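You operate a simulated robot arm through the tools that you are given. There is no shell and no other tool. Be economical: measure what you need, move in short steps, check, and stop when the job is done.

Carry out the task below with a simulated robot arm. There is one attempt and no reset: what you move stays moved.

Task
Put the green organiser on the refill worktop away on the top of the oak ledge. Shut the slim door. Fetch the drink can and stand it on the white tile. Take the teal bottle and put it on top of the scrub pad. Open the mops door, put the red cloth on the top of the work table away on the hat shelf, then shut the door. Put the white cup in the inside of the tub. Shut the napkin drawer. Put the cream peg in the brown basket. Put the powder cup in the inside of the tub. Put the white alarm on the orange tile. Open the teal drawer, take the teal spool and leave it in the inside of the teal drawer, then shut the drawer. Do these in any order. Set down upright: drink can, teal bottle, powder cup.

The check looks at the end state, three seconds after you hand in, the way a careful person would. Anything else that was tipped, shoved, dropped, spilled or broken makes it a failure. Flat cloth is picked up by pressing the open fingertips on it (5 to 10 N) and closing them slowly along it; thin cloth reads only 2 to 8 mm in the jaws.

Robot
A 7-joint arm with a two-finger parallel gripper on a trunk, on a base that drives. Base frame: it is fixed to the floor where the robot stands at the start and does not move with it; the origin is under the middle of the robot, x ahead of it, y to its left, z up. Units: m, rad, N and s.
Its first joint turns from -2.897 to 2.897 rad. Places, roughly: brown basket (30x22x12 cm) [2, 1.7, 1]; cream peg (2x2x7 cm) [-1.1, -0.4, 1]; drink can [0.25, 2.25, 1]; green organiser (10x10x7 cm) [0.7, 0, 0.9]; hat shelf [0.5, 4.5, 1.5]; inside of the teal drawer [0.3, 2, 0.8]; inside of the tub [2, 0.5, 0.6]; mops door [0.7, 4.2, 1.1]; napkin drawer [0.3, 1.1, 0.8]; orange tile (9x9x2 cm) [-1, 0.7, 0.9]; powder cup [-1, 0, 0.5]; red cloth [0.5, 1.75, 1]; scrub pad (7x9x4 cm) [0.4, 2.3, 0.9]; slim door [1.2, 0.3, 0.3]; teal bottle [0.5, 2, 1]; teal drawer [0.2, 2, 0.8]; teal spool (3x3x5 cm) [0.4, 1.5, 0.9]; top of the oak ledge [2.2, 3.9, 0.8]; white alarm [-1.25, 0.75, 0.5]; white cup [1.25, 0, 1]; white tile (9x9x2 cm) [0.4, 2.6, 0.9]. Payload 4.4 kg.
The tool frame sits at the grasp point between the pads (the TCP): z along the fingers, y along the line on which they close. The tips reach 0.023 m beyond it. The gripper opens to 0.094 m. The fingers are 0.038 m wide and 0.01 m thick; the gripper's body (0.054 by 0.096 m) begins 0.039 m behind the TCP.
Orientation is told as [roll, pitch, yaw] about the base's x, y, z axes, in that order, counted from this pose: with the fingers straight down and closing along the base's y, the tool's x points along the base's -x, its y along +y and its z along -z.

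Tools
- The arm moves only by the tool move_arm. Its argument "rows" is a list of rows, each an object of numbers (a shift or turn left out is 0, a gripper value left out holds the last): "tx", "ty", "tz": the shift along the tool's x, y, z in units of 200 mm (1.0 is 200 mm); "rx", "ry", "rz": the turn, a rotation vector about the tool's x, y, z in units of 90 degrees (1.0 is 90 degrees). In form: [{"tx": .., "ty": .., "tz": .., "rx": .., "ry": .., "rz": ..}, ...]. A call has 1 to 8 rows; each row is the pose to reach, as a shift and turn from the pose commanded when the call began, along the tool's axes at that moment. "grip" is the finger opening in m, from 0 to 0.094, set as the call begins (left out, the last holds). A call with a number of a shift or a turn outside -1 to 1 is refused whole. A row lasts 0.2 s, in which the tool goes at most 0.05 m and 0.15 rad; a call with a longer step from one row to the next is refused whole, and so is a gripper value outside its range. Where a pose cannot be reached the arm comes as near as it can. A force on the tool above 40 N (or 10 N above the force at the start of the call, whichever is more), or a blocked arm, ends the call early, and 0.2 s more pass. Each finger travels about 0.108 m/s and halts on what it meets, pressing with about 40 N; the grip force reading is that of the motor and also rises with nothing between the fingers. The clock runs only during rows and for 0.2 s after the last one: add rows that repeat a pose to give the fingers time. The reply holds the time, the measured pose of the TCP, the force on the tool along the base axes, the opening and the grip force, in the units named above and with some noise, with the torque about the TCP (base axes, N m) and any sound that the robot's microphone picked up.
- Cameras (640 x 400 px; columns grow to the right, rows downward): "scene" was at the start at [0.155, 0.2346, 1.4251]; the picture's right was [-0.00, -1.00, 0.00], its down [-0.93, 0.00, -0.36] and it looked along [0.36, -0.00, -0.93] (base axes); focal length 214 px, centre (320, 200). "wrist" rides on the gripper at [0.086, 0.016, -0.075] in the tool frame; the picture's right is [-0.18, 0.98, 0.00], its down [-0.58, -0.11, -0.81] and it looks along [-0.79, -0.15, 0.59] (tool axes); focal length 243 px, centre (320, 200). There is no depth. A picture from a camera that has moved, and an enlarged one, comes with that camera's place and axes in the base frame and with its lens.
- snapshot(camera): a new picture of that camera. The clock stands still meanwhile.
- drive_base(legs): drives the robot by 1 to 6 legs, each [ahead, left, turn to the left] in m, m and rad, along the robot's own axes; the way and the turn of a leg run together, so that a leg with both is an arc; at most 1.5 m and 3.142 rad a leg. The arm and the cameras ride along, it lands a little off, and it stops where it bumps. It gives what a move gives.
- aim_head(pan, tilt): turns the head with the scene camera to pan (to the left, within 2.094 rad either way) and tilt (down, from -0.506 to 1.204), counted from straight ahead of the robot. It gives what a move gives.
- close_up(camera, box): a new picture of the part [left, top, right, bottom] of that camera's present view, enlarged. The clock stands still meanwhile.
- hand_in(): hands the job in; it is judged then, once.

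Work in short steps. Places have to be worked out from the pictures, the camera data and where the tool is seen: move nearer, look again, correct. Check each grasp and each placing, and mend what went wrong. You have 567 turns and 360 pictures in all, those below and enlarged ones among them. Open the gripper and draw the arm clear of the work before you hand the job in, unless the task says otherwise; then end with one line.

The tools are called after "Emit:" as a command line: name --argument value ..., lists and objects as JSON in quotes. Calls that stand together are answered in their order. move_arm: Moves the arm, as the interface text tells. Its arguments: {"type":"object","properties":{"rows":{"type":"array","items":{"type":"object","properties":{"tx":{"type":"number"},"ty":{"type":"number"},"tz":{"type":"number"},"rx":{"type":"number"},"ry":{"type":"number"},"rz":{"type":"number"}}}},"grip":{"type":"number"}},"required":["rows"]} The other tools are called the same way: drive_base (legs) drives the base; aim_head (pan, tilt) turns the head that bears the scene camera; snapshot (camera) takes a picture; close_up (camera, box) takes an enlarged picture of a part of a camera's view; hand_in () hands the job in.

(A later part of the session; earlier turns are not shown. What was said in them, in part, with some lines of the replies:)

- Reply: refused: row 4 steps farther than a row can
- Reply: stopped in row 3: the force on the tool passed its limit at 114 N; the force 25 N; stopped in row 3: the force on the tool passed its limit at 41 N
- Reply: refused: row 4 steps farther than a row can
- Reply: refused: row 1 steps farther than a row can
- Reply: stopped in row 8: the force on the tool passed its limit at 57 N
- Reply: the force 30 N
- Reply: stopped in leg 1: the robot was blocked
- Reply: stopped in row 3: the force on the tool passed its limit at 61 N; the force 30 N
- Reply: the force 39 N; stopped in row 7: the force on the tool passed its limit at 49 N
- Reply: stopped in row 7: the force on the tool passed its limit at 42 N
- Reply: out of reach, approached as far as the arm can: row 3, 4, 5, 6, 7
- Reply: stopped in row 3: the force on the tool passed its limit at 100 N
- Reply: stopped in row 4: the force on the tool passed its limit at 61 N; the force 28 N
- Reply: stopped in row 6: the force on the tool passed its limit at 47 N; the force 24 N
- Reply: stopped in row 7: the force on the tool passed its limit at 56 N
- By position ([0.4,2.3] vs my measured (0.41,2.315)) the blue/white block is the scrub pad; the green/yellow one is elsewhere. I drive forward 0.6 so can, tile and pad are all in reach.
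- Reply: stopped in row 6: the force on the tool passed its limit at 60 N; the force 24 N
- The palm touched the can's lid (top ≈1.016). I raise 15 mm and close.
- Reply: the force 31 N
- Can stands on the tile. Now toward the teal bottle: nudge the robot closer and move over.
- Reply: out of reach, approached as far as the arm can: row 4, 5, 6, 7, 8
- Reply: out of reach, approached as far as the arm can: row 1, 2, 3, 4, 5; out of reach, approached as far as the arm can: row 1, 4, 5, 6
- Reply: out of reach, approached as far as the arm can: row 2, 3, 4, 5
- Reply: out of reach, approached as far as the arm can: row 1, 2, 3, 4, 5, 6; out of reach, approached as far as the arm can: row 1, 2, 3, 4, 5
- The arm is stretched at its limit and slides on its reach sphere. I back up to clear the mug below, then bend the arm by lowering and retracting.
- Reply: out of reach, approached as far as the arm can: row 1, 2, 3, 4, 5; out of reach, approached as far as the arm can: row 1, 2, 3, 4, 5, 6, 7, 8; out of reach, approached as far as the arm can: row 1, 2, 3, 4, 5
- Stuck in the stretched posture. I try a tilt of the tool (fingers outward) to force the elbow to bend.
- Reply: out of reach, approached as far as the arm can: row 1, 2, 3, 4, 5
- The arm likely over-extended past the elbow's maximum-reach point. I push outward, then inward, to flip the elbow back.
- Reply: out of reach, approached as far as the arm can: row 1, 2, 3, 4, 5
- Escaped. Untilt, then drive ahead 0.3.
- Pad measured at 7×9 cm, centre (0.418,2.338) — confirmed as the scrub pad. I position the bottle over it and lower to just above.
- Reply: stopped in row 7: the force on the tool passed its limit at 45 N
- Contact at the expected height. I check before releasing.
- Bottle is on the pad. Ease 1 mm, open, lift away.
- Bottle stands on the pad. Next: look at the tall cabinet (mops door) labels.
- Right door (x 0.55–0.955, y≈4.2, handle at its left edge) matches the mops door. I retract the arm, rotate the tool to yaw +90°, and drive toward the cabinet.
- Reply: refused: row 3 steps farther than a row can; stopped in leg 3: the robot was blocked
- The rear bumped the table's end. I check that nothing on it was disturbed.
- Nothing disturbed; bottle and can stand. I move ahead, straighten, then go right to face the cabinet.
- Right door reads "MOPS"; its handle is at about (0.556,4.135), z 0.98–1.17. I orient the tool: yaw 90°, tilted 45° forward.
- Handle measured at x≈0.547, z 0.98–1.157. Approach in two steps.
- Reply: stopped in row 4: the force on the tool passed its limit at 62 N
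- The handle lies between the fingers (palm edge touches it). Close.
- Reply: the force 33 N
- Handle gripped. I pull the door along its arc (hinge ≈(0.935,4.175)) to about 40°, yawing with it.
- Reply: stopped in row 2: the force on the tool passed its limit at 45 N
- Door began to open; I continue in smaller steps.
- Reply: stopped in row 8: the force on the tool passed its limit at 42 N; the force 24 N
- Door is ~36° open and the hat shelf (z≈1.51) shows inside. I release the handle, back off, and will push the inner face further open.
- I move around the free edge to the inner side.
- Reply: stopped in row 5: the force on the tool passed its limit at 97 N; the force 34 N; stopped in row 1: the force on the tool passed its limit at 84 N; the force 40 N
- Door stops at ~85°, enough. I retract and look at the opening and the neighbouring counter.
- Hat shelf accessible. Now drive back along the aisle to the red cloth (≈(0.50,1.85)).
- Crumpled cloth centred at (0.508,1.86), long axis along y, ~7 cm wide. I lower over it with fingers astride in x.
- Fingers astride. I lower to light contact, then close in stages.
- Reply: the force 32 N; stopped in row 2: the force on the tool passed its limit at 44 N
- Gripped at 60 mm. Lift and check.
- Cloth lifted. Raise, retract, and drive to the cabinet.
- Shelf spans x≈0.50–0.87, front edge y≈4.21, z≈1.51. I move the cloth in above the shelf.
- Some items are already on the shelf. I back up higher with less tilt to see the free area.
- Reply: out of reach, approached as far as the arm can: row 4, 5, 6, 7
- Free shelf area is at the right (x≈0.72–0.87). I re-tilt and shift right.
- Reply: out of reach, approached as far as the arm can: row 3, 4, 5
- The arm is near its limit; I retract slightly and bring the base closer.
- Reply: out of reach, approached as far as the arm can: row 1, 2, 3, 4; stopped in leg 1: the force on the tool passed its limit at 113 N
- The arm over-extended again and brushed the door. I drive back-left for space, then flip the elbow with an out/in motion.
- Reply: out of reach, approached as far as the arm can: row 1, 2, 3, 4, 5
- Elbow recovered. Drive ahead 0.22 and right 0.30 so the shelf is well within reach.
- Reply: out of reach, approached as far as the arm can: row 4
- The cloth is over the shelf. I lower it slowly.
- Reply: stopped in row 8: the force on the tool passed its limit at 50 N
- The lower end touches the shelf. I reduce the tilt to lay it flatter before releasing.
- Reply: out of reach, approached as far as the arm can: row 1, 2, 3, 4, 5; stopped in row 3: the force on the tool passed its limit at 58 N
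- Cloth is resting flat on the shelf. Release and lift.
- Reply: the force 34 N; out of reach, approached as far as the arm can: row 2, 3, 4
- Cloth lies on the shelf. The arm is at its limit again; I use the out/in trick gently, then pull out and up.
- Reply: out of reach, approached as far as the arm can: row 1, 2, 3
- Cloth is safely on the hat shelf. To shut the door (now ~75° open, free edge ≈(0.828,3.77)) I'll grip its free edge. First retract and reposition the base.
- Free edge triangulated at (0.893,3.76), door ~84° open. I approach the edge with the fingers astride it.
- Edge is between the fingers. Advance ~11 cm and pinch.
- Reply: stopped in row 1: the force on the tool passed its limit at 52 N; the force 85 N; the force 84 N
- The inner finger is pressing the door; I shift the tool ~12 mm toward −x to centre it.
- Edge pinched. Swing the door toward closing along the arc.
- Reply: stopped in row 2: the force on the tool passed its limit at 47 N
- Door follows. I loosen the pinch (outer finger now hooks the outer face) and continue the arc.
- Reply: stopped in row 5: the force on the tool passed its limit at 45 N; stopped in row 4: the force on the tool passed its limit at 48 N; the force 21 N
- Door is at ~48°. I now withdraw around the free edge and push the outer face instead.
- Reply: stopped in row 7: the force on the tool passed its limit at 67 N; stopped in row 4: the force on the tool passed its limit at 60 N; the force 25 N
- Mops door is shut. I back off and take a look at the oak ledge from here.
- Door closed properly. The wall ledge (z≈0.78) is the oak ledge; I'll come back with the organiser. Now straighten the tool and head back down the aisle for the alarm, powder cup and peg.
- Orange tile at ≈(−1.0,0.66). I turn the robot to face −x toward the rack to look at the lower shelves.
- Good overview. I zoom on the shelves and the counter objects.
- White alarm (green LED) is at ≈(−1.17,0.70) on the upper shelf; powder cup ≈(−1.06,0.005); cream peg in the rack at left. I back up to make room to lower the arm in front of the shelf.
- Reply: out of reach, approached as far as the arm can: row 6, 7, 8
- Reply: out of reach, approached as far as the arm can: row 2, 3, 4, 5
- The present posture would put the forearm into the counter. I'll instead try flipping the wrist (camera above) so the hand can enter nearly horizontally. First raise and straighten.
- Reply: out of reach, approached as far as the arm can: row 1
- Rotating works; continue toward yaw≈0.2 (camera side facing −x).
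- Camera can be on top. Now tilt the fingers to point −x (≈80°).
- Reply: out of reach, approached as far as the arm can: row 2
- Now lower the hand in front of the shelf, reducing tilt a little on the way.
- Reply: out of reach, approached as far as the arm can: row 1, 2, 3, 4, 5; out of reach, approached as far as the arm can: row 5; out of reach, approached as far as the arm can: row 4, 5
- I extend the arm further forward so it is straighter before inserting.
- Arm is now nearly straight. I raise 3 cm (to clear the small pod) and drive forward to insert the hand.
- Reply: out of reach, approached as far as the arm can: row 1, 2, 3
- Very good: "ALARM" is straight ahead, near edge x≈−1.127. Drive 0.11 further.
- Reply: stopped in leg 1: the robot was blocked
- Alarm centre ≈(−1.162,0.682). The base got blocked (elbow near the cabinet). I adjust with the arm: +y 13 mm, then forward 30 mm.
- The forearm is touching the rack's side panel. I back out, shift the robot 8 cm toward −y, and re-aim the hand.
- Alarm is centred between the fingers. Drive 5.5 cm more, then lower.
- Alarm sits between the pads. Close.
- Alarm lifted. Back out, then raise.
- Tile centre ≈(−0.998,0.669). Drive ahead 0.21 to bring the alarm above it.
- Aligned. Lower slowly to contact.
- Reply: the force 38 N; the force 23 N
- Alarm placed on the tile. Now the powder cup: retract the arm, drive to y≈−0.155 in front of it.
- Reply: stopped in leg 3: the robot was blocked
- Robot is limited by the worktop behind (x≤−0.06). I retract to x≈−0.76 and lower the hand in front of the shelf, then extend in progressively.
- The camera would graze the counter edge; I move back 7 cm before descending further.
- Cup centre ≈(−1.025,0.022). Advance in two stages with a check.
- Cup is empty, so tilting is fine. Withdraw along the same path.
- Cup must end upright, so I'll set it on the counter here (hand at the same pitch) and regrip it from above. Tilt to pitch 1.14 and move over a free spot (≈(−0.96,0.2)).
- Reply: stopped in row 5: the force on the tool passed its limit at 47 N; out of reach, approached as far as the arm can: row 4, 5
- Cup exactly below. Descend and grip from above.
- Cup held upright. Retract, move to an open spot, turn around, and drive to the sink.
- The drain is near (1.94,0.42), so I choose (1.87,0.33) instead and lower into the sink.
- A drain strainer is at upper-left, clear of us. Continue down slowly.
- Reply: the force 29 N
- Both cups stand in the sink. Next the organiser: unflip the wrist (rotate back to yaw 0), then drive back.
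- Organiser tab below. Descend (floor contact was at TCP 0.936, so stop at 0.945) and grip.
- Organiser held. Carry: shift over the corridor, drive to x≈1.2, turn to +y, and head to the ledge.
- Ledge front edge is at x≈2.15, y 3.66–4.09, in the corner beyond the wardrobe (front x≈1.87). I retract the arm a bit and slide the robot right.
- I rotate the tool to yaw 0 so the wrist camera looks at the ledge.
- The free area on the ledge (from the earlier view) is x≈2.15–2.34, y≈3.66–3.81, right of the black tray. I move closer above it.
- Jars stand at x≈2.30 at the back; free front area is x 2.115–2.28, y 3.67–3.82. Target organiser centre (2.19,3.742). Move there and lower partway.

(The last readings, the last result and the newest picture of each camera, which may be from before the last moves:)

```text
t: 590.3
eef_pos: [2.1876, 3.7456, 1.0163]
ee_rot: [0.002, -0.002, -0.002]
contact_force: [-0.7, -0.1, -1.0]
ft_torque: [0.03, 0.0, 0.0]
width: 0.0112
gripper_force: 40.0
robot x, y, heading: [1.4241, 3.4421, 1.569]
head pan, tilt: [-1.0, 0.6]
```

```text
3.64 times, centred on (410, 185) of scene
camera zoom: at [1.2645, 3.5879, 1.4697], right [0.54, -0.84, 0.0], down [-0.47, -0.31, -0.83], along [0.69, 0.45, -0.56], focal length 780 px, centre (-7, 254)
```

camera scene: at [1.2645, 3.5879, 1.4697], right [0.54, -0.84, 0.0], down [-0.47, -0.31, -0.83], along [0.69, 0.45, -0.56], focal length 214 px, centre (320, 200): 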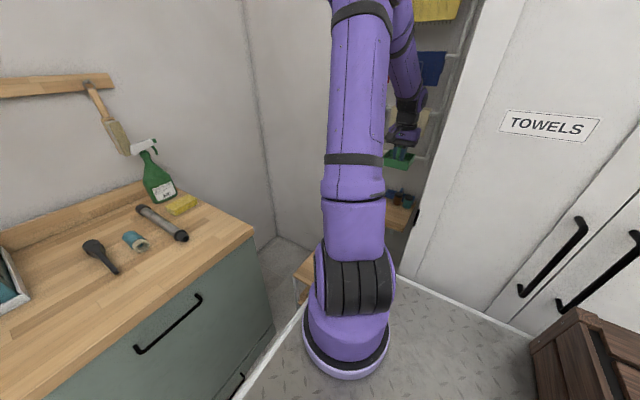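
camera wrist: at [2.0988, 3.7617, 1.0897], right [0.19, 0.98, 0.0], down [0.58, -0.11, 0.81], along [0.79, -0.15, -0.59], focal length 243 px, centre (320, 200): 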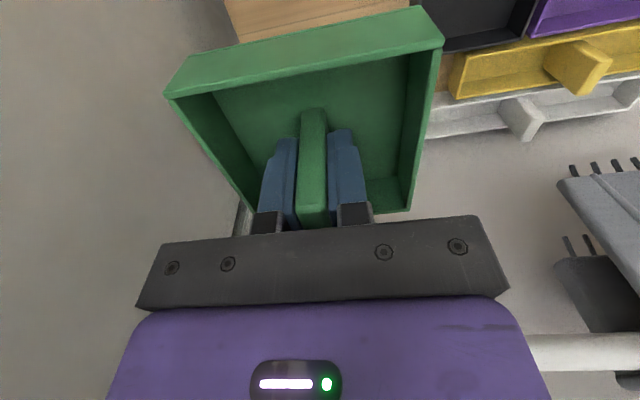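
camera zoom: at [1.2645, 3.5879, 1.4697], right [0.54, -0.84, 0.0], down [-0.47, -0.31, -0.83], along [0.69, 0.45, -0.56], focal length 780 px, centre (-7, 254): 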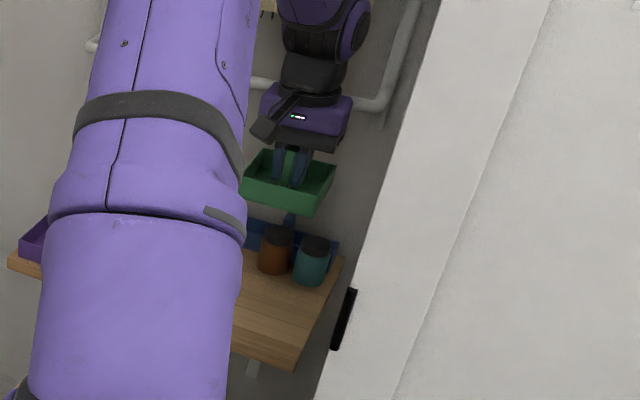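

Clear on all sides. Lower; slow near the ledge.

Emit:
move_arm --rows '[{"tz": 0.2}, {"tz": 0.4}, {"tz": 0.6}, {"tz": 0.75}, {"tz": 0.82}]'

Emit:
close_up --camera "scene" --box '[370, 130, 450, 240]'

Emit:
move_arm --rows '[{"tz": 0.02}, {"tz": 0.045}, {"tz": 0.07}, {"tz": 0.095}, {"tz": 0.12}, {"tz": 0.145}, {"tz": 0.17}, {"tz": 0.195}]'

```text
t: 591.5
eef_pos: [2.189, 3.7453, 0.8543]
ee_rot: [0.001, -0.009, -0.002]
contact_force: [-7.8, 0.4, 32.3]
ft_torque: [-0.12, 0.31, -0.05]
width: 0.012
gripper_force: 40.1
robot x, y, heading: [1.4277, 3.4425, 1.574]
head pan, tilt: [-1.0, 0.6]
```

```text
3.64 times, centred on (410, 185) of scene
camera zoom: at [1.2633, 3.5876, 1.4696], right [0.54, -0.84, 0.0], down [-0.47, -0.31, -0.83], along [0.69, 0.45, -0.56], focal length 780 px, centre (-7, 254)
```

zoom: 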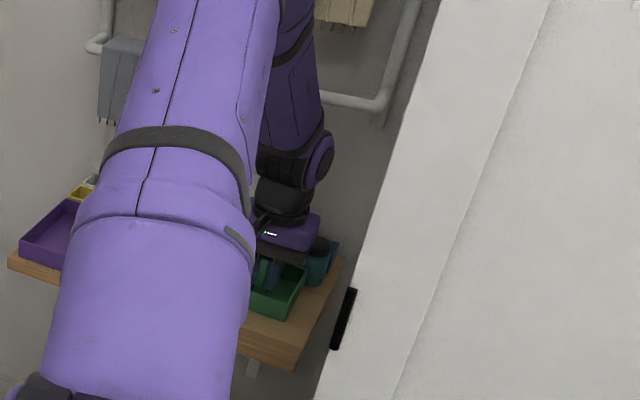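

```text
t: 592.1
eef_pos: [2.1896, 3.7444, 0.8456]
ee_rot: [0.002, -0.01, -0.003]
contact_force: [0.2, -0.6, 9.3]
ft_torque: [-0.2, 0.54, -0.04]
width: 0.0115
gripper_force: 39.7
robot x, y, heading: [1.423, 3.4397, 1.575]
head pan, tilt: [-1.0, 0.6]
stopped in row 3: the force on the tool passed its limit at 53 N (the readings are from after the stop); the commanded pose is now the measured one
```

Resting on the ledge. Release and rise.

Emit:
move_arm --rows '[{}, {}, {}]' --grip 0.045

Emit:
move_arm --rows '[{"tz": -0.2}, {"tz": -0.4}, {"tz": -0.6}, {"tz": -0.8}, {"tz": -1.0}]'

Emit:
move_arm --rows '[{"tz": -0.2}, {"tz": -0.4, "tx": 0.2}, {"tz": -0.6, "tx": 0.4}, {"tz": -0.7, "tx": 0.6}, {"tz": -0.7, "tx": 0.8}]'

Emit:
snapshot --camera "wrist"

```text
t: 592.9
eef_pos: [2.1899, 3.7434, 0.8468]
ee_rot: [0.002, -0.01, -0.002]
contact_force: [3.5, -4.0, 17.3]
ft_torque: [0.0, 0.21, 0.0]
width: 0.0402
gripper_force: 0.1
robot x, y, heading: [1.4306, 3.4397, 1.576]
head pan, tilt: [-1.0, 0.6]
```

```text
t: 594.1
eef_pos: [2.1859, 3.7436, 1.0449]
ee_rot: [0.001, -0.006, -0.002]
contact_force: [0.4, 0.8, -0.6]
ft_torque: [-0.02, 0.03, 0.0]
width: 0.0447
gripper_force: 0.0
robot x, y, heading: [1.429, 3.441, 1.572]
head pan, tilt: [-1.0, 0.6]
```

```text
refused: row 2 steps farther than a row can; nothing moved
```

```text
90 pictures are left
camera wrist: at [2.0976, 3.7602, 1.1182], right [0.19, 0.98, 0.0], down [0.58, -0.11, 0.81], along [0.8, -0.15, -0.59], focal length 243 px, centre (320, 200)
```

wrist: 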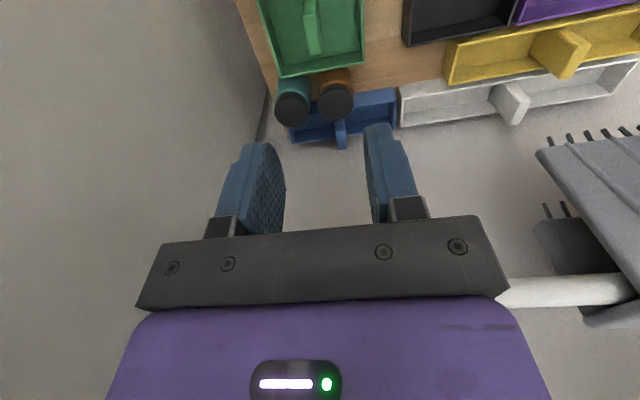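

Organiser is on the ledge, jars undisturbed. Last item: cream peg. Retract and drive back to the rack.

Emit:
move_arm --rows '[{"tz": -0.2}, {"tz": -0.4}, {"tz": -0.5, "tx": 0.15}, {"tz": -0.5, "tx": 0.35}, {"tz": -0.5, "tx": 0.55}, {"tz": -0.5, "tx": 0.75}, {"tz": -0.5, "tx": 0.95}]'

Emit:
move_arm --rows '[{"tx": 0.2}, {"tx": 0.4}, {"tx": 0.6}, {"tx": 0.8}, {"tx": 1.0}]'

Emit:
drive_base --legs '[[-0.25, 0.25, 0], [-1.3, 0.0, 0], [-1.15, 0, 0]]'

Emit:
snapshot --camera "scene"

```text
t: 595.7
eef_pos: [1.9992, 3.7433, 1.1444]
ee_rot: [0.001, -0.006, -0.002]
contact_force: [-0.6, 0.5, 0.7]
ft_torque: [-0.01, 0.0, -0.01]
width: 0.0449
gripper_force: 0.1
robot x, y, heading: [1.4268, 3.4417, 1.572]
head pan, tilt: [-1.0, 0.6]
```

```text
t: 596.9
eef_pos: [1.7976, 3.7446, 1.1402]
ee_rot: [0.002, -0.008, -0.001]
contact_force: [0.1, 0.6, 0.8]
ft_torque: [-0.05, 0.03, 0.02]
width: 0.0448
gripper_force: 0.0
robot x, y, heading: [1.4279, 3.4383, 1.573]
head pan, tilt: [-1.0, 0.6]
```

```text
t: 610.7
eef_pos: [1.5839, 1.0627, 1.1393]
ee_rot: [0.002, -0.008, 0.026]
contact_force: [0.4, -0.4, 0.5]
ft_torque: [0.01, -0.01, 0.01]
width: 0.0451
gripper_force: 0.0
robot x, y, heading: [1.2216, 0.7452, 1.605]
head pan, tilt: [-1.0, 0.6]
```

```text
89 pictures are left
camera scene: at [1.0561, 0.8907, 1.4697], right [0.57, -0.82, 0.0], down [-0.47, -0.32, -0.83], along [0.68, 0.47, -0.56], focal length 214 px, centre (320, 200)
```

scene: 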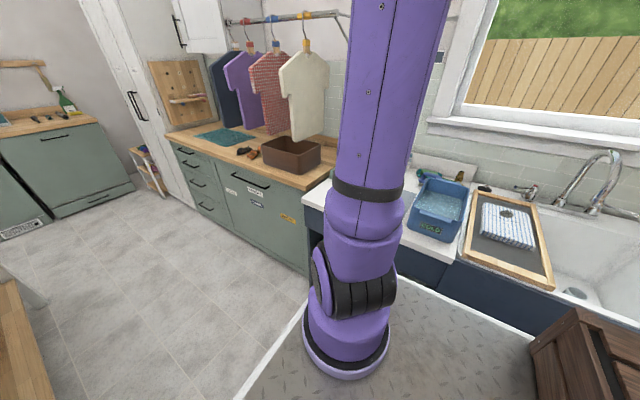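

Emit:
drive_base --legs '[[0, 0.1, 0], [-0.05, 0, 1.53], [1.15, 0.14, 0], [0.12, 0, 0]]'

Emit:
aim_head --pan 0.2 --tilt 0.7

Emit:
snapshot --camera "scene"

```text
t: 622.0
eef_pos: [-0.4039, 1.0052, 1.1409]
ee_rot: [0.002, -0.009, 1.515]
contact_force: [0.2, 0.1, 0.4]
ft_torque: [-0.01, 0.01, -0.02]
width: 0.045
gripper_force: 0.0
robot x, y, heading: [-0.1218, 0.6222, 3.092]
head pan, tilt: [-1.0, 0.6]
```

```text
t: 623.4
eef_pos: [-0.4049, 1.0058, 1.1401]
ee_rot: [0.0, -0.008, 1.515]
contact_force: [0.0, -0.3, -0.4]
ft_torque: [-0.01, 0.0, 0.0]
width: 0.0449
gripper_force: 0.0
robot x, y, heading: [-0.1218, 0.6176, 3.095]
head pan, tilt: [0.201, 0.7]
```

```text
88 pictures are left
camera scene: at [-0.318, 0.3751, 1.4611], right [-0.15, 0.99, 0.0], down [0.64, 0.1, -0.76], along [-0.76, -0.11, -0.64], focal length 214 px, centre (320, 200)
```

scene: 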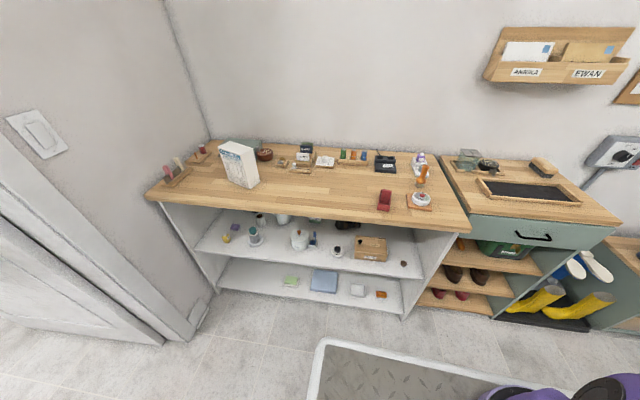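

Emit:
drive_base --legs '[[0, 0, 0.045], [0, 0.72, 0], [0.22, 0, 0]]'

Emit:
snapshot --camera "scene"

Emit:
close_up --camera "scene" --box '[240, 80, 400, 200]'

```text
t: 628.9
eef_pos: [-0.6455, 0.2897, 1.1405]
ee_rot: [0.001, -0.008, 1.553]
contact_force: [-0.2, -0.5, -0.3]
ft_torque: [0.03, 0.0, -0.01]
width: 0.0447
gripper_force: 0.1
robot x, y, heading: [-0.3464, -0.0829, 3.128]
head pan, tilt: [0.201, 0.7]
```

```text
87 pictures are left
camera scene: at [-0.5369, -0.3362, 1.4611], right [-0.19, 0.98, 0.0], down [0.63, 0.12, -0.76], along [-0.75, -0.14, -0.64], focal length 214 px, centre (320, 200)
```

scene: 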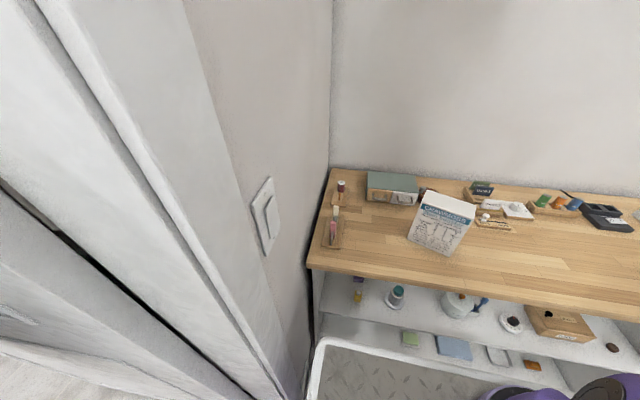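

```text
3.33 times, centred on (320, 140) of scene
camera zoom: at [-0.5369, -0.3362, 1.4611], right [-0.19, 0.98, 0.0], down [0.63, 0.12, -0.76], along [-0.75, -0.14, -0.64], focal length 715 px, centre (320, 400)
```

zoom: 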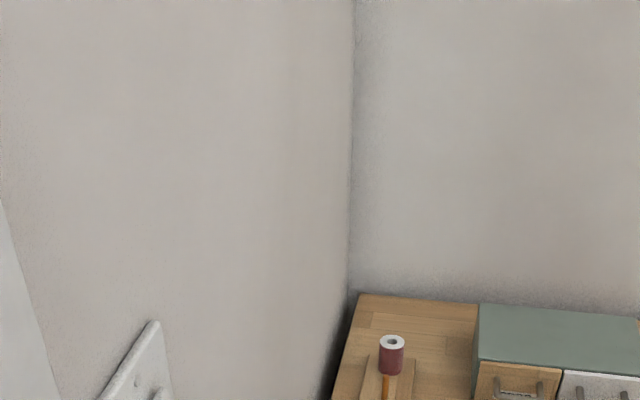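

Emit:
close_up --camera "scene" --box '[290, 160, 390, 280]'

```text
3.33 times, centred on (340, 220) of scene
camera zoom: at [-0.5369, -0.3362, 1.4611], right [-0.19, 0.98, 0.0], down [0.63, 0.12, -0.76], along [-0.75, -0.14, -0.64], focal length 715 px, centre (253, 133)
```

zoom: 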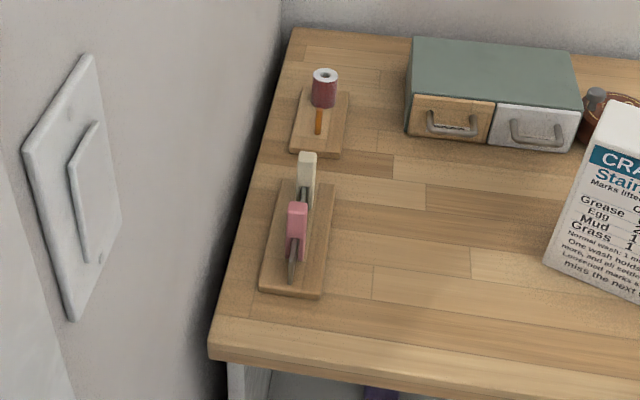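

Cream peg stands at ≈(−1.077,−0.381), z 0.905–0.975, astride a fin along x; wall at y≈−0.45. I rotate to yaw π and move over it, high.

Emit:
move_arm --rows '[{"tx": 0.1, "tz": -0.08, "rz": -0.09}, {"tx": 0.2, "tz": -0.16, "rz": -0.18}, {"tx": 0.32, "tz": -0.24, "rz": -0.27}, {"tx": 0.45, "tz": -0.32, "rz": -0.36}, {"tx": 0.58, "tz": -0.4, "rz": -0.45}, {"tx": 0.72, "tz": -0.45, "rz": -0.54}, {"tx": 0.86, "tz": -0.5, "rz": -0.63}, {"tx": 1.0, "tz": -0.5, "rz": -0.72}]' --grip 0.045

Emit:
move_arm --rows '[{"rz": -0.09}, {"rz": -0.18}, {"rz": -0.27}, {"rz": -0.29}]'

```text
t: 630.7
eef_pos: [-0.6626, 0.1039, 1.2785]
ee_rot: [-0.007, -0.003, 2.688]
contact_force: [-0.2, 0.8, -0.9]
ft_torque: [-0.01, -0.07, 0.0]
width: 0.0452
gripper_force: 0.0
out of reach, approached as far as the arm can: row 3, 4, 5, 6, 7, 8
robot x, y, heading: [-0.349, -0.0845, 3.126]
head pan, tilt: [0.201, 0.7]
```

```text
t: 631.7
eef_pos: [-0.6613, 0.1039, 1.2788]
ee_rot: [-0.006, -0.001, 3.139]
contact_force: [0.1, -0.4, -0.4]
ft_torque: [-0.01, 0.02, 0.0]
width: 0.045
gripper_force: 0.1
robot x, y, heading: [-0.3509, -0.0904, 3.13]
head pan, tilt: [0.201, 0.7]
```

Emit:
move_arm --rows '[{"tx": -0.2}, {"tx": -0.4}, {"tx": -0.6, "ty": 0.1}, {"tx": -0.75, "ty": 0.28}, {"tx": -0.85, "ty": 0.48}, {"tx": -0.9, "ty": 0.7}, {"tx": -0.95, "ty": 0.9}, {"tx": -1.0, "ty": 1.0}]'

Emit:
move_arm --rows '[{"tx": -0.1, "ty": 0.2}, {"tx": -0.2, "ty": 0.4}, {"tx": -0.3, "ty": 0.6}, {"tx": -0.4, "ty": 0.8}, {"tx": -0.5, "ty": 1.0}]'

Emit:
snapshot --camera "wrist"

```text
t: 633.5
eef_pos: [-0.8609, -0.0974, 1.2768]
ee_rot: [-0.009, -0.003, 3.139]
contact_force: [-0.1, 0.5, -0.3]
ft_torque: [0.0, 0.0, 0.05]
width: 0.0452
gripper_force: 0.0
robot x, y, heading: [-0.3498, -0.08, 3.129]
head pan, tilt: [0.201, 0.7]
```

```text
t: 634.7
eef_pos: [-0.9613, -0.2936, 1.2748]
ee_rot: [-0.009, -0.003, 3.14]
contact_force: [1.3, 0.7, 0.5]
ft_torque: [0.0, 0.0, -0.01]
width: 0.045
gripper_force: 0.0
robot x, y, heading: [-0.349, -0.0885, 3.132]
head pan, tilt: [0.201, 0.7]
```

```text
84 pictures are left
camera wrist: at [-0.8766, -0.31, 1.3486], right [-0.19, -0.98, -0.01], down [-0.58, 0.1, 0.81], along [-0.79, 0.15, -0.59], focal length 243 px, centre (320, 200)
```

wrist: 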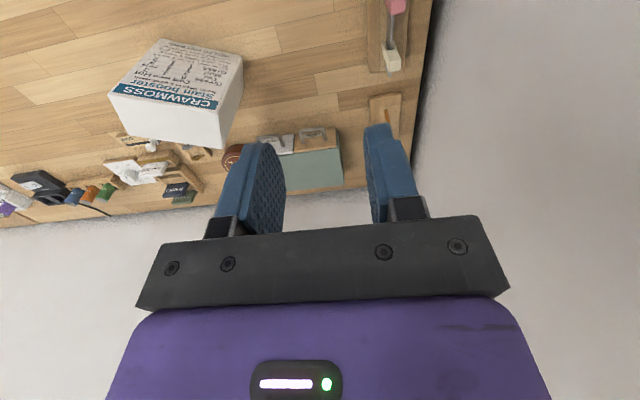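

Emit:
move_arm --rows '[{"tx": -0.13, "ty": 0.11}, {"tx": -0.26, "ty": 0.22}, {"tx": -0.39, "ty": 0.33}, {"tx": -0.5, "ty": 0.42}, {"tx": -0.5, "ty": 0.42, "tz": 0.2}, {"tx": -0.5, "ty": 0.42, "tz": 0.4}, {"tx": -0.5, "ty": 0.42, "tz": 0.6}, {"tx": -0.5, "ty": 0.42, "tz": 0.8}]'

Emit:
snapshot --camera "wrist"

Emit:
close_up --camera "scene" --box '[290, 120, 390, 260]'

```text
t: 636.5
eef_pos: [-1.0645, -0.3798, 1.1136]
ee_rot: [-0.008, -0.003, 3.141]
contact_force: [0.1, -0.7, 0.6]
ft_torque: [0.0, 0.03, -0.02]
width: 0.0448
gripper_force: 0.0
robot x, y, heading: [-0.3505, -0.0872, 3.126]
head pan, tilt: [0.201, 0.7]
```

```text
83 pictures are left
camera wrist: at [-0.9789, -0.3957, 1.1873], right [-0.19, -0.98, -0.01], down [-0.58, 0.1, 0.81], along [-0.79, 0.15, -0.59], focal length 243 px, centre (320, 200)
```

wrist: 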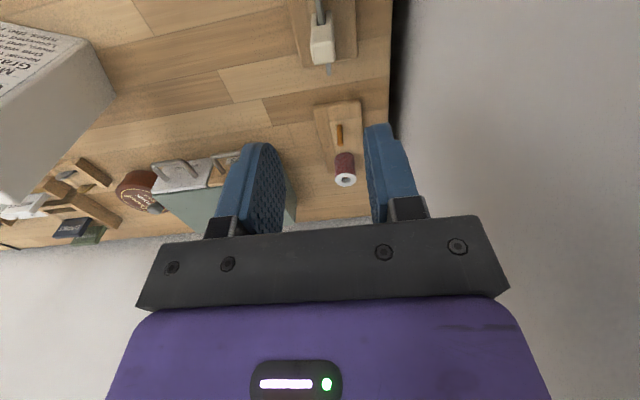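

```text
2.86 times, centred on (340, 190) of scene
camera zoom: at [-0.5366, -0.336, 1.4612], right [-0.19, 0.98, 0.0], down [0.63, 0.12, -0.77], along [-0.75, -0.14, -0.64], focal length 613 px, centre (263, 229)
```

zoom: 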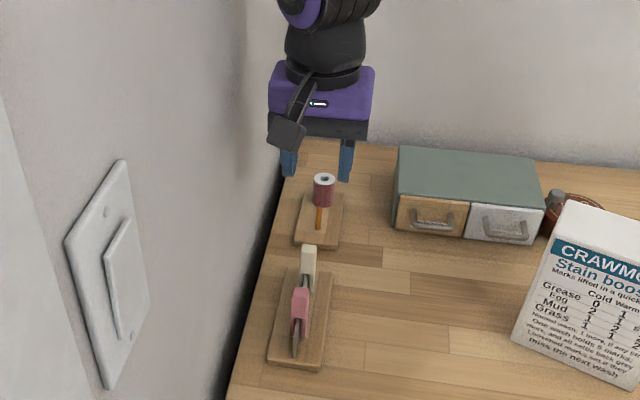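

Aligned over the cream peg. Descend and grip.

Emit:
move_arm --rows '[{"tz": 0.18}, {"tz": 0.36}, {"tz": 0.52}, {"tz": 0.66}, {"tz": 0.75}, {"tz": 0.78}]'

Emit:
snapshot --camera "wrist"

```text
t: 637.9
eef_pos: [-1.0627, -0.3749, 0.956]
ee_rot: [-0.01, -0.001, 3.141]
contact_force: [-0.3, -0.1, 0.4]
ft_torque: [-0.02, -0.01, 0.0]
width: 0.045
gripper_force: 0.0
robot x, y, heading: [-0.3469, -0.0868, 3.13]
head pan, tilt: [0.201, 0.7]
```

```text
81 pictures are left
camera wrist: at [-0.9777, -0.3921, 1.0303], right [-0.19, -0.98, -0.01], down [-0.58, 0.1, 0.81], along [-0.79, 0.15, -0.59], focal length 243 px, centre (320, 200)
```

wrist: 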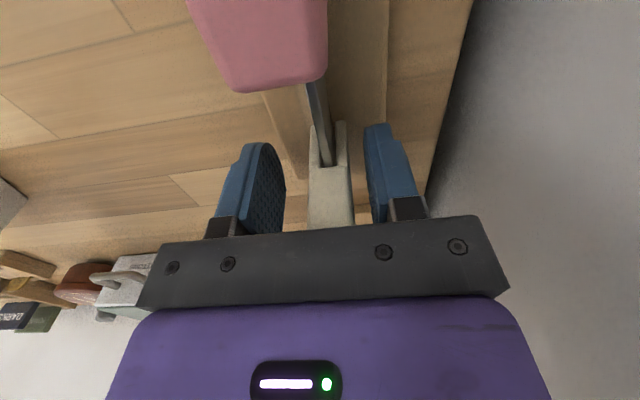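

Emit:
move_arm --rows '[{}, {}, {}]' --grip 0.005

Emit:
move_arm --rows '[{"tz": -0.1}, {"tz": -0.25}, {"tz": -0.4}, {"tz": -0.6}, {"tz": -0.8}, {"tz": -1.0}]'

Emit:
snapshot --camera "wrist"

Emit:
close_up --camera "scene" --box '[290, 120, 390, 260]'

```text
t: 638.7
eef_pos: [-1.0624, -0.3799, 0.958]
ee_rot: [-0.006, -0.004, -3.14]
contact_force: [-1.9, -34.8, -0.2]
ft_torque: [-0.48, 0.04, -0.16]
width: 0.017
gripper_force: 39.9
robot x, y, heading: [-0.3504, -0.0855, 3.129]
head pan, tilt: [0.201, 0.7]
```

```text
t: 640.1
eef_pos: [-1.0631, -0.3803, 1.1577]
ee_rot: [-0.007, 0.0, 3.141]
contact_force: [-0.3, -0.1, -0.4]
ft_torque: [-0.02, -0.05, -0.02]
width: 0.0168
gripper_force: 40.0
robot x, y, heading: [-0.347, -0.0853, 3.131]
head pan, tilt: [0.201, 0.7]
```

```text
80 pictures are left
camera wrist: at [-0.9786, -0.3964, 1.2317], right [-0.19, -0.98, -0.01], down [-0.58, 0.1, 0.81], along [-0.79, 0.15, -0.59], focal length 243 px, centre (320, 200)
```

wrist: 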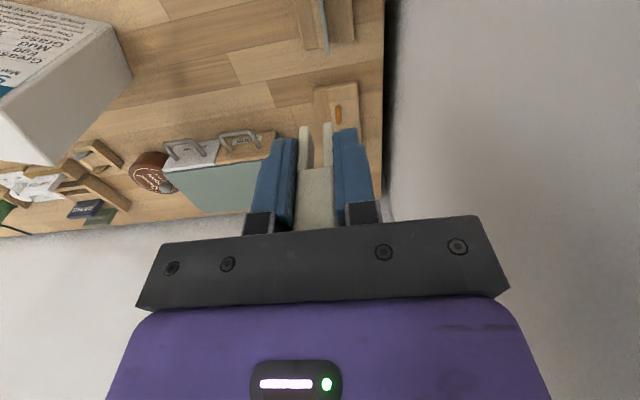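

```text
2.86 times, centred on (340, 190) of scene
camera zoom: at [-0.5373, -0.3366, 1.461], right [-0.19, 0.98, 0.0], down [0.63, 0.12, -0.76], along [-0.75, -0.14, -0.64], focal length 613 px, centre (263, 229)
```

zoom: 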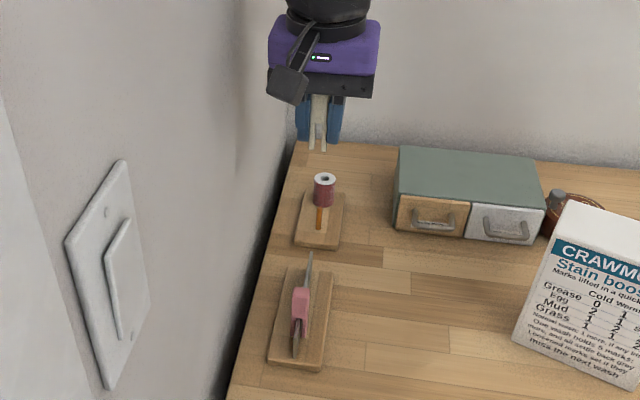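

Peg secured, pink peg left in place. Retract the arm and turn around for the basket.

Emit:
move_arm --rows '[{"tz": -0.2}, {"tz": -0.4, "ty": -0.05}, {"tz": -0.5, "ty": -0.2}, {"tz": -0.5, "ty": -0.4, "tx": 0.1}, {"tz": -0.5, "ty": -0.6, "tx": 0.2}, {"tz": -0.5, "ty": -0.8, "tx": 0.3}, {"tz": -0.5, "ty": -1.0, "tx": 0.4}]'

Emit:
move_arm --rows '[{"ty": -0.15, "tx": 0.15}, {"ty": -0.3, "tx": 0.3}, {"ty": -0.45, "tx": 0.45}, {"ty": -0.6, "tx": 0.6}, {"ty": -0.75, "tx": 0.75}]'

Emit:
drive_base --legs '[[0, -0.64, 0], [-0.05, 0, 3.14], [0, 0, 0.02]]'

```text
t: 641.7
eef_pos: [-0.9809, -0.1802, 1.2596]
ee_rot: [-0.008, -0.001, 3.142]
contact_force: [-0.5, -0.4, -1.7]
ft_torque: [0.0, -0.02, -0.02]
width: 0.0166
gripper_force: 40.0
robot x, y, heading: [-0.3461, -0.0857, 3.128]
head pan, tilt: [0.201, 0.7]
```

```text
t: 642.9
eef_pos: [-0.8313, -0.0298, 1.262]
ee_rot: [-0.008, 0.0, 3.141]
contact_force: [-0.7, -1.0, 0.0]
ft_torque: [0.04, -0.04, -0.01]
width: 0.0168
gripper_force: 40.3
robot x, y, heading: [-0.3488, -0.0824, 3.128]
head pan, tilt: [0.201, 0.7]
```

```text
t: 654.1
eef_pos: [0.1413, 0.5166, 1.2622]
ee_rot: [-0.008, -0.003, -0.023]
contact_force: [0.0, 0.2, 0.8]
ft_torque: [0.02, -0.01, -0.01]
width: 0.0167
gripper_force: 40.1
robot x, y, heading: [-0.3402, 0.5846, -0.031]
head pan, tilt: [0.201, 0.7]
```

Emit:
drive_base --legs '[[0, -0.03, 0.031], [1.5, 0, 0], [0.02, 0.13, 0], [0, 0, 1.56], [0.72, 0, 0]]'

Emit:
aim_head --pan -1.0 --tilt 0.5

Emit:
snapshot --camera "scene"

Emit:
snapshot --camera "wrist"

```text
t: 670.3
eef_pos: [1.2673, 1.8851, 1.2629]
ee_rot: [-0.008, -0.002, 1.589]
contact_force: [0.1, 0.3, -0.4]
ft_torque: [-0.01, -0.03, -0.02]
width: 0.0169
gripper_force: 39.7
robot x, y, heading: [1.2198, 1.4031, 1.577]
head pan, tilt: [0.201, 0.7]
```

```text
t: 671.7
eef_pos: [1.2676, 1.8856, 1.2628]
ee_rot: [-0.009, -0.002, 1.587]
contact_force: [0.2, 0.5, -0.8]
ft_torque: [-0.03, 0.03, 0.03]
width: 0.0167
gripper_force: 39.6
robot x, y, heading: [1.2213, 1.4033, 1.581]
head pan, tilt: [-1.0, 0.499]
```

```text
78 pictures are left
camera scene: at [1.059, 1.5506, 1.4788], right [0.55, -0.84, 0.0], down [-0.4, -0.26, -0.88], along [0.73, 0.48, -0.48], focal length 214 px, centre (320, 200)
```

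scene: 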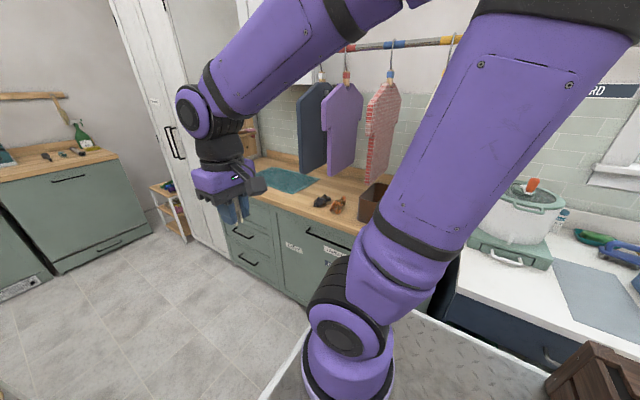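

```text
77 pictures are left
camera wrist: at [1.2504, 1.7993, 1.3361], right [-0.99, 0.17, -0.01], down [0.09, 0.58, 0.81], along [0.14, 0.8, -0.59], focal length 243 px, centre (320, 200)
```

wrist: 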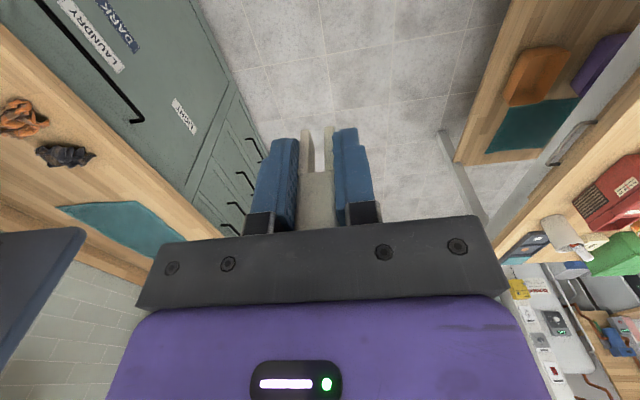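

I rotate to yaw 0 and bring the peg toward the basket (≈(1.97,1.74)), staying clear of the hanging clothes.

Emit:
move_arm --rows '[{"rz": 0.09, "ty": -0.12, "tx": 0.08}, {"rz": 0.18, "ty": -0.24, "tx": 0.16}, {"rz": 0.27, "ty": -0.36, "tx": 0.24}, {"rz": 0.36, "ty": -0.48, "tx": 0.32}, {"rz": 0.45, "ty": -0.6, "tx": 0.4}, {"rz": 0.54, "ty": -0.72, "tx": 0.48}, {"rz": 0.63, "ty": -0.84, "tx": 0.56}, {"rz": 0.72, "ty": -0.96, "tx": 0.64}]'

Emit:
move_arm --rows '[{"rz": 0.09}, {"rz": 0.18}, {"rz": 0.27}, {"rz": 0.29}]'

Emit:
snapshot --camera "wrist"

Emit:
snapshot --camera "scene"

```text
t: 673.5
eef_pos: [1.4621, 1.7606, 1.2639]
ee_rot: [-0.002, -0.009, 0.456]
contact_force: [0.1, 0.3, 0.2]
ft_torque: [-0.02, 0.01, -0.02]
width: 0.017
gripper_force: 39.7
robot x, y, heading: [1.2213, 1.4007, 1.582]
head pan, tilt: [-1.0, 0.499]
```

```text
t: 674.5
eef_pos: [1.4609, 1.7608, 1.2628]
ee_rot: [0.002, -0.008, 0.001]
contact_force: [-0.4, -0.6, -0.4]
ft_torque: [-0.02, 0.02, -0.01]
width: 0.017
gripper_force: 40.2
robot x, y, heading: [1.221, 1.4031, 1.583]
head pan, tilt: [-1.0, 0.499]
```

```text
76 pictures are left
camera wrist: at [1.3727, 1.7776, 1.337], right [0.18, 0.98, 0.0], down [0.57, -0.11, 0.81], along [0.8, -0.15, -0.59], focal length 243 px, centre (320, 200)
```

wrist: 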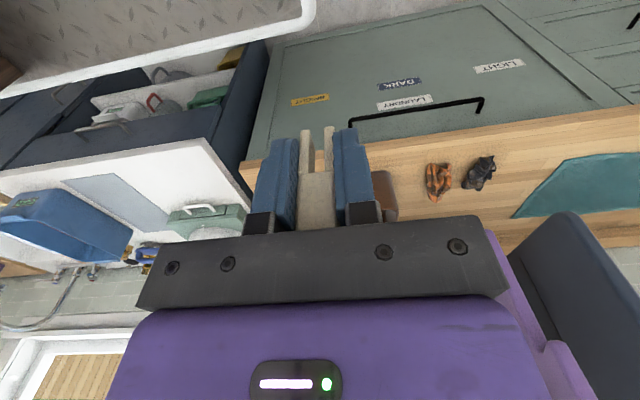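

```text
75 pictures are left
camera scene: at [1.0591, 1.5505, 1.4788], right [0.55, -0.84, 0.0], down [-0.4, -0.26, -0.88], along [0.74, 0.48, -0.48], focal length 214 px, centre (320, 200)
```

scene: 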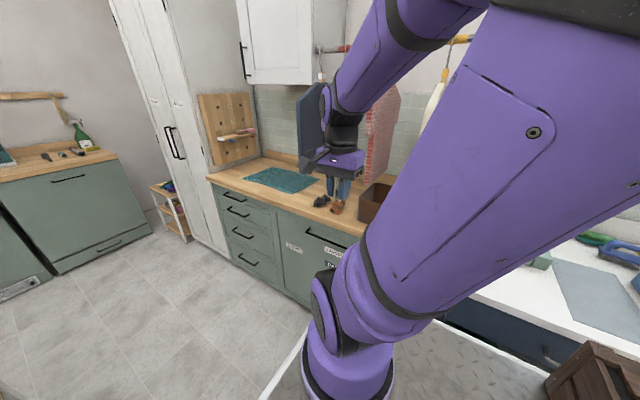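

Emit:
move_arm --rows '[{"tx": -0.2, "ty": -0.04}, {"tx": -0.4, "ty": -0.08}, {"tx": -0.6, "ty": -0.12}, {"tx": -0.8, "ty": -0.15}, {"tx": -1.0, "ty": -0.15}]'

Emit:
snapshot --camera "wrist"

Emit:
snapshot --camera "scene"

```text
t: 675.7
eef_pos: [1.6601, 1.7293, 1.265]
ee_rot: [0.002, -0.009, 0.002]
contact_force: [-0.2, 0.3, -0.7]
ft_torque: [0.01, -0.02, 0.04]
width: 0.0168
gripper_force: 40.7
robot x, y, heading: [1.2208, 1.4033, 1.577]
head pan, tilt: [-1.0, 0.499]
```

```text
74 pictures are left
camera wrist: at [1.5718, 1.745, 1.3388], right [0.18, 0.98, 0.0], down [0.57, -0.11, 0.81], along [0.8, -0.15, -0.58], focal length 243 px, centre (320, 200)
```

wrist: 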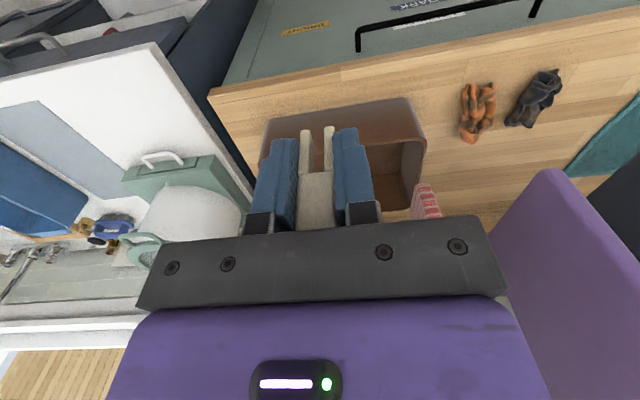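

```text
73 pictures are left
camera scene: at [1.0583, 1.5502, 1.4788], right [0.55, -0.84, 0.0], down [-0.4, -0.26, -0.88], along [0.74, 0.48, -0.48], focal length 214 px, centre (320, 200)
```

scene: 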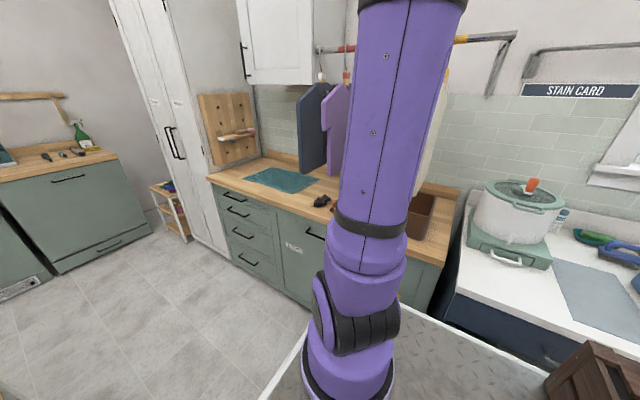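

Basket: x 1.86–2.08, y 1.58–1.87, rim z≈1.02. Target (1.925,1.725). Move over and lower into it.

Emit:
move_arm --rows '[{"tx": -0.2}, {"tx": -0.4}, {"tx": -0.6}, {"tx": -0.8}, {"tx": -1.0}]'

Emit:
move_arm --rows '[{"tx": -0.15}, {"tx": -0.3}, {"tx": -0.32, "tz": 0.2}, {"tx": -0.32, "tz": 0.4}, {"tx": -0.32, "tz": 0.6}]'

Emit:
snapshot --camera "wrist"

```text
t: 676.9
eef_pos: [1.8606, 1.732, 1.2673]
ee_rot: [0.002, -0.011, 0.002]
contact_force: [-0.3, 0.0, 1.2]
ft_torque: [0.02, -0.06, -0.02]
width: 0.0167
gripper_force: 40.2
robot x, y, heading: [1.2219, 1.4044, 1.581]
head pan, tilt: [-1.0, 0.499]
```

```text
t: 678.1
eef_pos: [1.9249, 1.7321, 1.1489]
ee_rot: [0.002, -0.009, 0.001]
contact_force: [0.1, -0.3, 0.4]
ft_torque: [0.0, -0.04, -0.03]
width: 0.017
gripper_force: 40.1
robot x, y, heading: [1.2205, 1.4038, 1.58]
head pan, tilt: [-1.0, 0.499]
```

```text
72 pictures are left
camera wrist: at [1.8363, 1.7479, 1.2216], right [0.18, 0.98, 0.0], down [0.57, -0.11, 0.81], along [0.8, -0.15, -0.58], focal length 243 px, centre (320, 200)
```

wrist: 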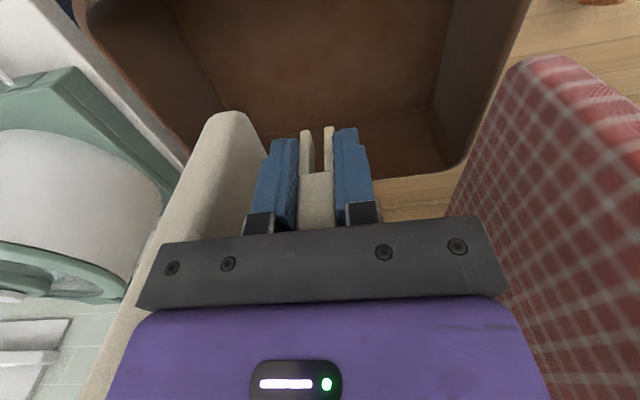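

Emit:
move_arm --rows '[{"tx": 0.05, "ty": 0.08, "tz": 0.1}, {"tx": 0.05, "ty": 0.08, "tz": 0.25}, {"tx": 0.05, "ty": 0.08, "tz": 0.4}, {"tx": 0.05, "ty": 0.08, "tz": 0.55}, {"tx": 0.05, "ty": 0.08, "tz": 0.68}, {"tx": 0.05, "ty": 0.08, "tz": 0.75}]'

Emit:
snapshot --camera "wrist"

```text
t: 679.5
eef_pos: [1.9183, 1.7484, 0.997]
ee_rot: [0.001, -0.009, 0.002]
contact_force: [-0.3, -0.2, 0.6]
ft_torque: [0.0, -0.02, 0.01]
width: 0.0168
gripper_force: 39.7
robot x, y, heading: [1.2205, 1.4022, 1.576]
head pan, tilt: [-1.0, 0.499]
```

```text
71 pictures are left
camera wrist: at [1.8294, 1.7649, 1.0715], right [0.18, 0.98, 0.0], down [0.57, -0.11, 0.81], along [0.8, -0.15, -0.58], focal length 243 px, centre (320, 200)
```

wrist: 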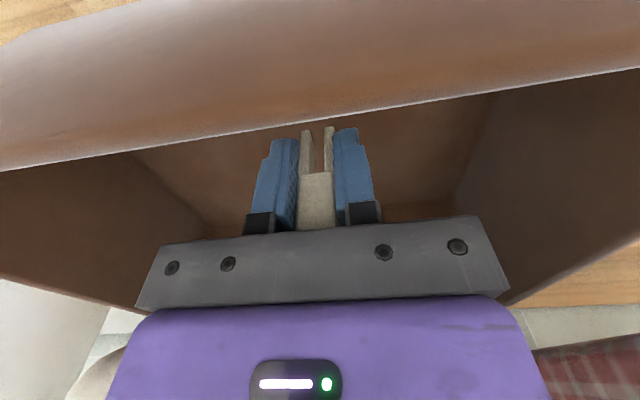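

Inside the basket. Lower a little more, release, and lift out.

Emit:
move_arm --rows '[{"tz": 0.05}, {"tz": 0.1}, {"tz": 0.12}]'

Emit:
move_arm --rows '[{}, {}]' --grip 0.05

Emit:
move_arm --rows '[{"tz": -0.2}, {"tz": -0.4}, {"tz": -0.6}, {"tz": -0.8}, {"tz": -1.0}]'

Emit:
snapshot --camera "wrist"

```text
t: 680.3
eef_pos: [1.9177, 1.7485, 0.9725]
ee_rot: [0.002, -0.009, 0.0]
contact_force: [-0.5, 0.4, 0.9]
ft_torque: [-0.02, -0.01, 0.03]
width: 0.0167
gripper_force: 40.1
robot x, y, heading: [1.2205, 1.4031, 1.577]
head pan, tilt: [-1.0, 0.499]
```

```text
t: 680.9
eef_pos: [1.9181, 1.7485, 0.9729]
ee_rot: [0.0, -0.009, 0.001]
contact_force: [0.5, 0.4, 0.4]
ft_torque: [0.01, -0.02, 0.01]
width: 0.0498
gripper_force: 0.0
robot x, y, heading: [1.2208, 1.404, 1.59]
head pan, tilt: [-1.0, 0.499]
```

```text
t: 682.1
eef_pos: [1.9159, 1.7487, 1.1717]
ee_rot: [0.002, -0.006, 0.002]
contact_force: [1.0, 0.0, 0.1]
ft_torque: [0.01, 0.02, 0.0]
width: 0.0499
gripper_force: 0.1
robot x, y, heading: [1.2181, 1.4009, 1.576]
head pan, tilt: [-1.0, 0.499]
```

```text
70 pictures are left
camera wrist: at [1.8272, 1.7654, 1.2461], right [0.18, 0.98, 0.0], down [0.58, -0.11, 0.81], along [0.8, -0.15, -0.59], focal length 243 px, centre (320, 200)
```

wrist: 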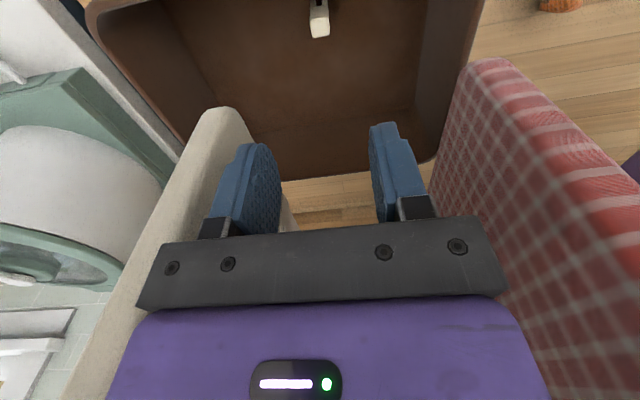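

Peg is in the basket. Retract the arm clear and do a final check of the scene.

Emit:
move_arm --rows '[{"tz": -0.2}, {"tz": -0.4}, {"tz": -0.5, "tx": 0.15}, {"tz": -0.5, "tx": 0.35}, {"tz": -0.5, "tx": 0.55}, {"tz": -0.5, "tx": 0.75}, {"tz": -0.5, "tx": 0.95}]'

Emit:
move_arm --rows '[{"tx": 0.2}, {"tx": 0.4}, {"tx": 0.6}, {"tx": 0.8}, {"tx": 1.0}]'

Emit:
aim_head --pan 0.6 --tilt 0.6

Emit:
snapshot --camera "scene"

Emit:
aim_head --pan 0.1 --tilt 0.3

Emit:
snapshot --camera "scene"

```text
t: 683.7
eef_pos: [1.7263, 1.7469, 1.2702]
ee_rot: [0.003, -0.008, 0.0]
contact_force: [1.1, -0.3, 0.4]
ft_torque: [-0.01, 0.05, -0.01]
width: 0.0499
gripper_force: 0.0
robot x, y, heading: [1.2254, 1.401, 1.573]
head pan, tilt: [-1.0, 0.499]
```

```text
t: 684.9
eef_pos: [1.5248, 1.7486, 1.2715]
ee_rot: [0.002, -0.008, 0.001]
contact_force: [1.3, 0.7, -1.5]
ft_torque: [-0.01, 0.07, 0.02]
width: 0.05
gripper_force: 0.0
robot x, y, heading: [1.2189, 1.4066, 1.58]
head pan, tilt: [-1.0, 0.499]
```

```text
t: 686.6
eef_pos: [1.5235, 1.7486, 1.2711]
ee_rot: [0.001, -0.007, 0.0]
contact_force: [0.1, 0.0, -0.4]
ft_torque: [-0.04, 0.0, -0.01]
width: 0.05
gripper_force: 0.0
robot x, y, heading: [1.2203, 1.4021, 1.58]
head pan, tilt: [0.6, 0.6]
```

```text
69 pictures are left
camera scene: at [0.9324, 1.5734, 1.4697], right [0.82, 0.57, 0.0], down [0.32, -0.46, -0.83], along [-0.47, 0.68, -0.56], focal length 214 px, centre (320, 200)
```

scene: 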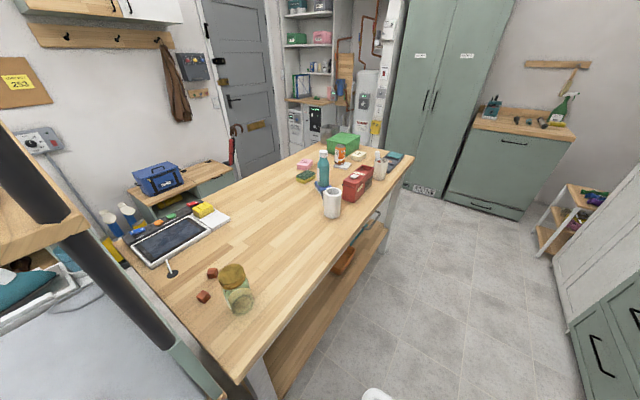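

```text
t: 687.5
eef_pos: [1.524, 1.7488, 1.2728]
ee_rot: [0.0, -0.01, 0.003]
contact_force: [0.4, 0.8, 0.5]
ft_torque: [0.01, 0.0, 0.02]
width: 0.0499
gripper_force: 0.0
robot x, y, heading: [1.2223, 1.4071, 1.576]
head pan, tilt: [0.099, 0.3]
```

```text
68 pictures are left
camera scene: at [0.9728, 1.5937, 1.4972], right [0.99, 0.11, 0.0], down [0.03, -0.29, -0.96], along [-0.1, 0.95, -0.3], focal length 214 px, centre (320, 200)
```

scene: 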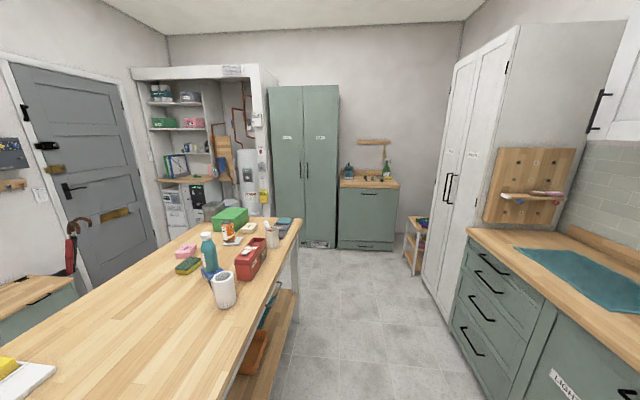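

Emit:
close_up --camera "scene" --box '[160, 190, 320, 310]'

Emit:
close_up --camera "scene" --box '[250, 70, 450, 250]'

```text
3.33 times, centred on (240, 250) of scene
camera zoom: at [0.9728, 1.5937, 1.4972], right [0.99, 0.11, 0.0], down [0.03, -0.29, -0.96], along [-0.1, 0.95, -0.3], focal length 715 px, centre (587, 33)
```

zoom: 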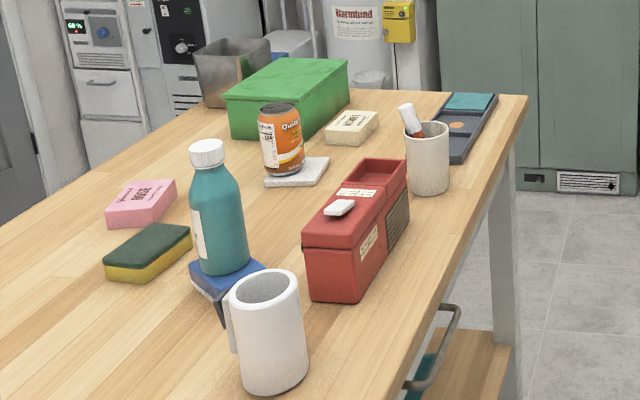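

```text
2.22 times, centred on (350, 160) of scene
camera zoom: at [0.9728, 1.5937, 1.4972], right [0.99, 0.11, 0.0], down [0.03, -0.29, -0.96], along [-0.1, 0.95, -0.3], focal length 477 px, centre (253, 289)
```

zoom: 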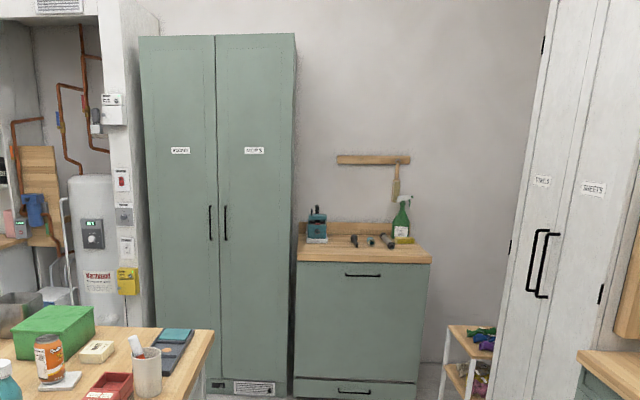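

All objects are placed, the doors and drawers are shut, and the gripper is open with the arm clear of the work. I hand in the job.

Emit:
hand_in

```text
The job is handed in.
```

All the tasks are done and the job is handed in, but I did not look at the teal spool again after shutting its drawer.
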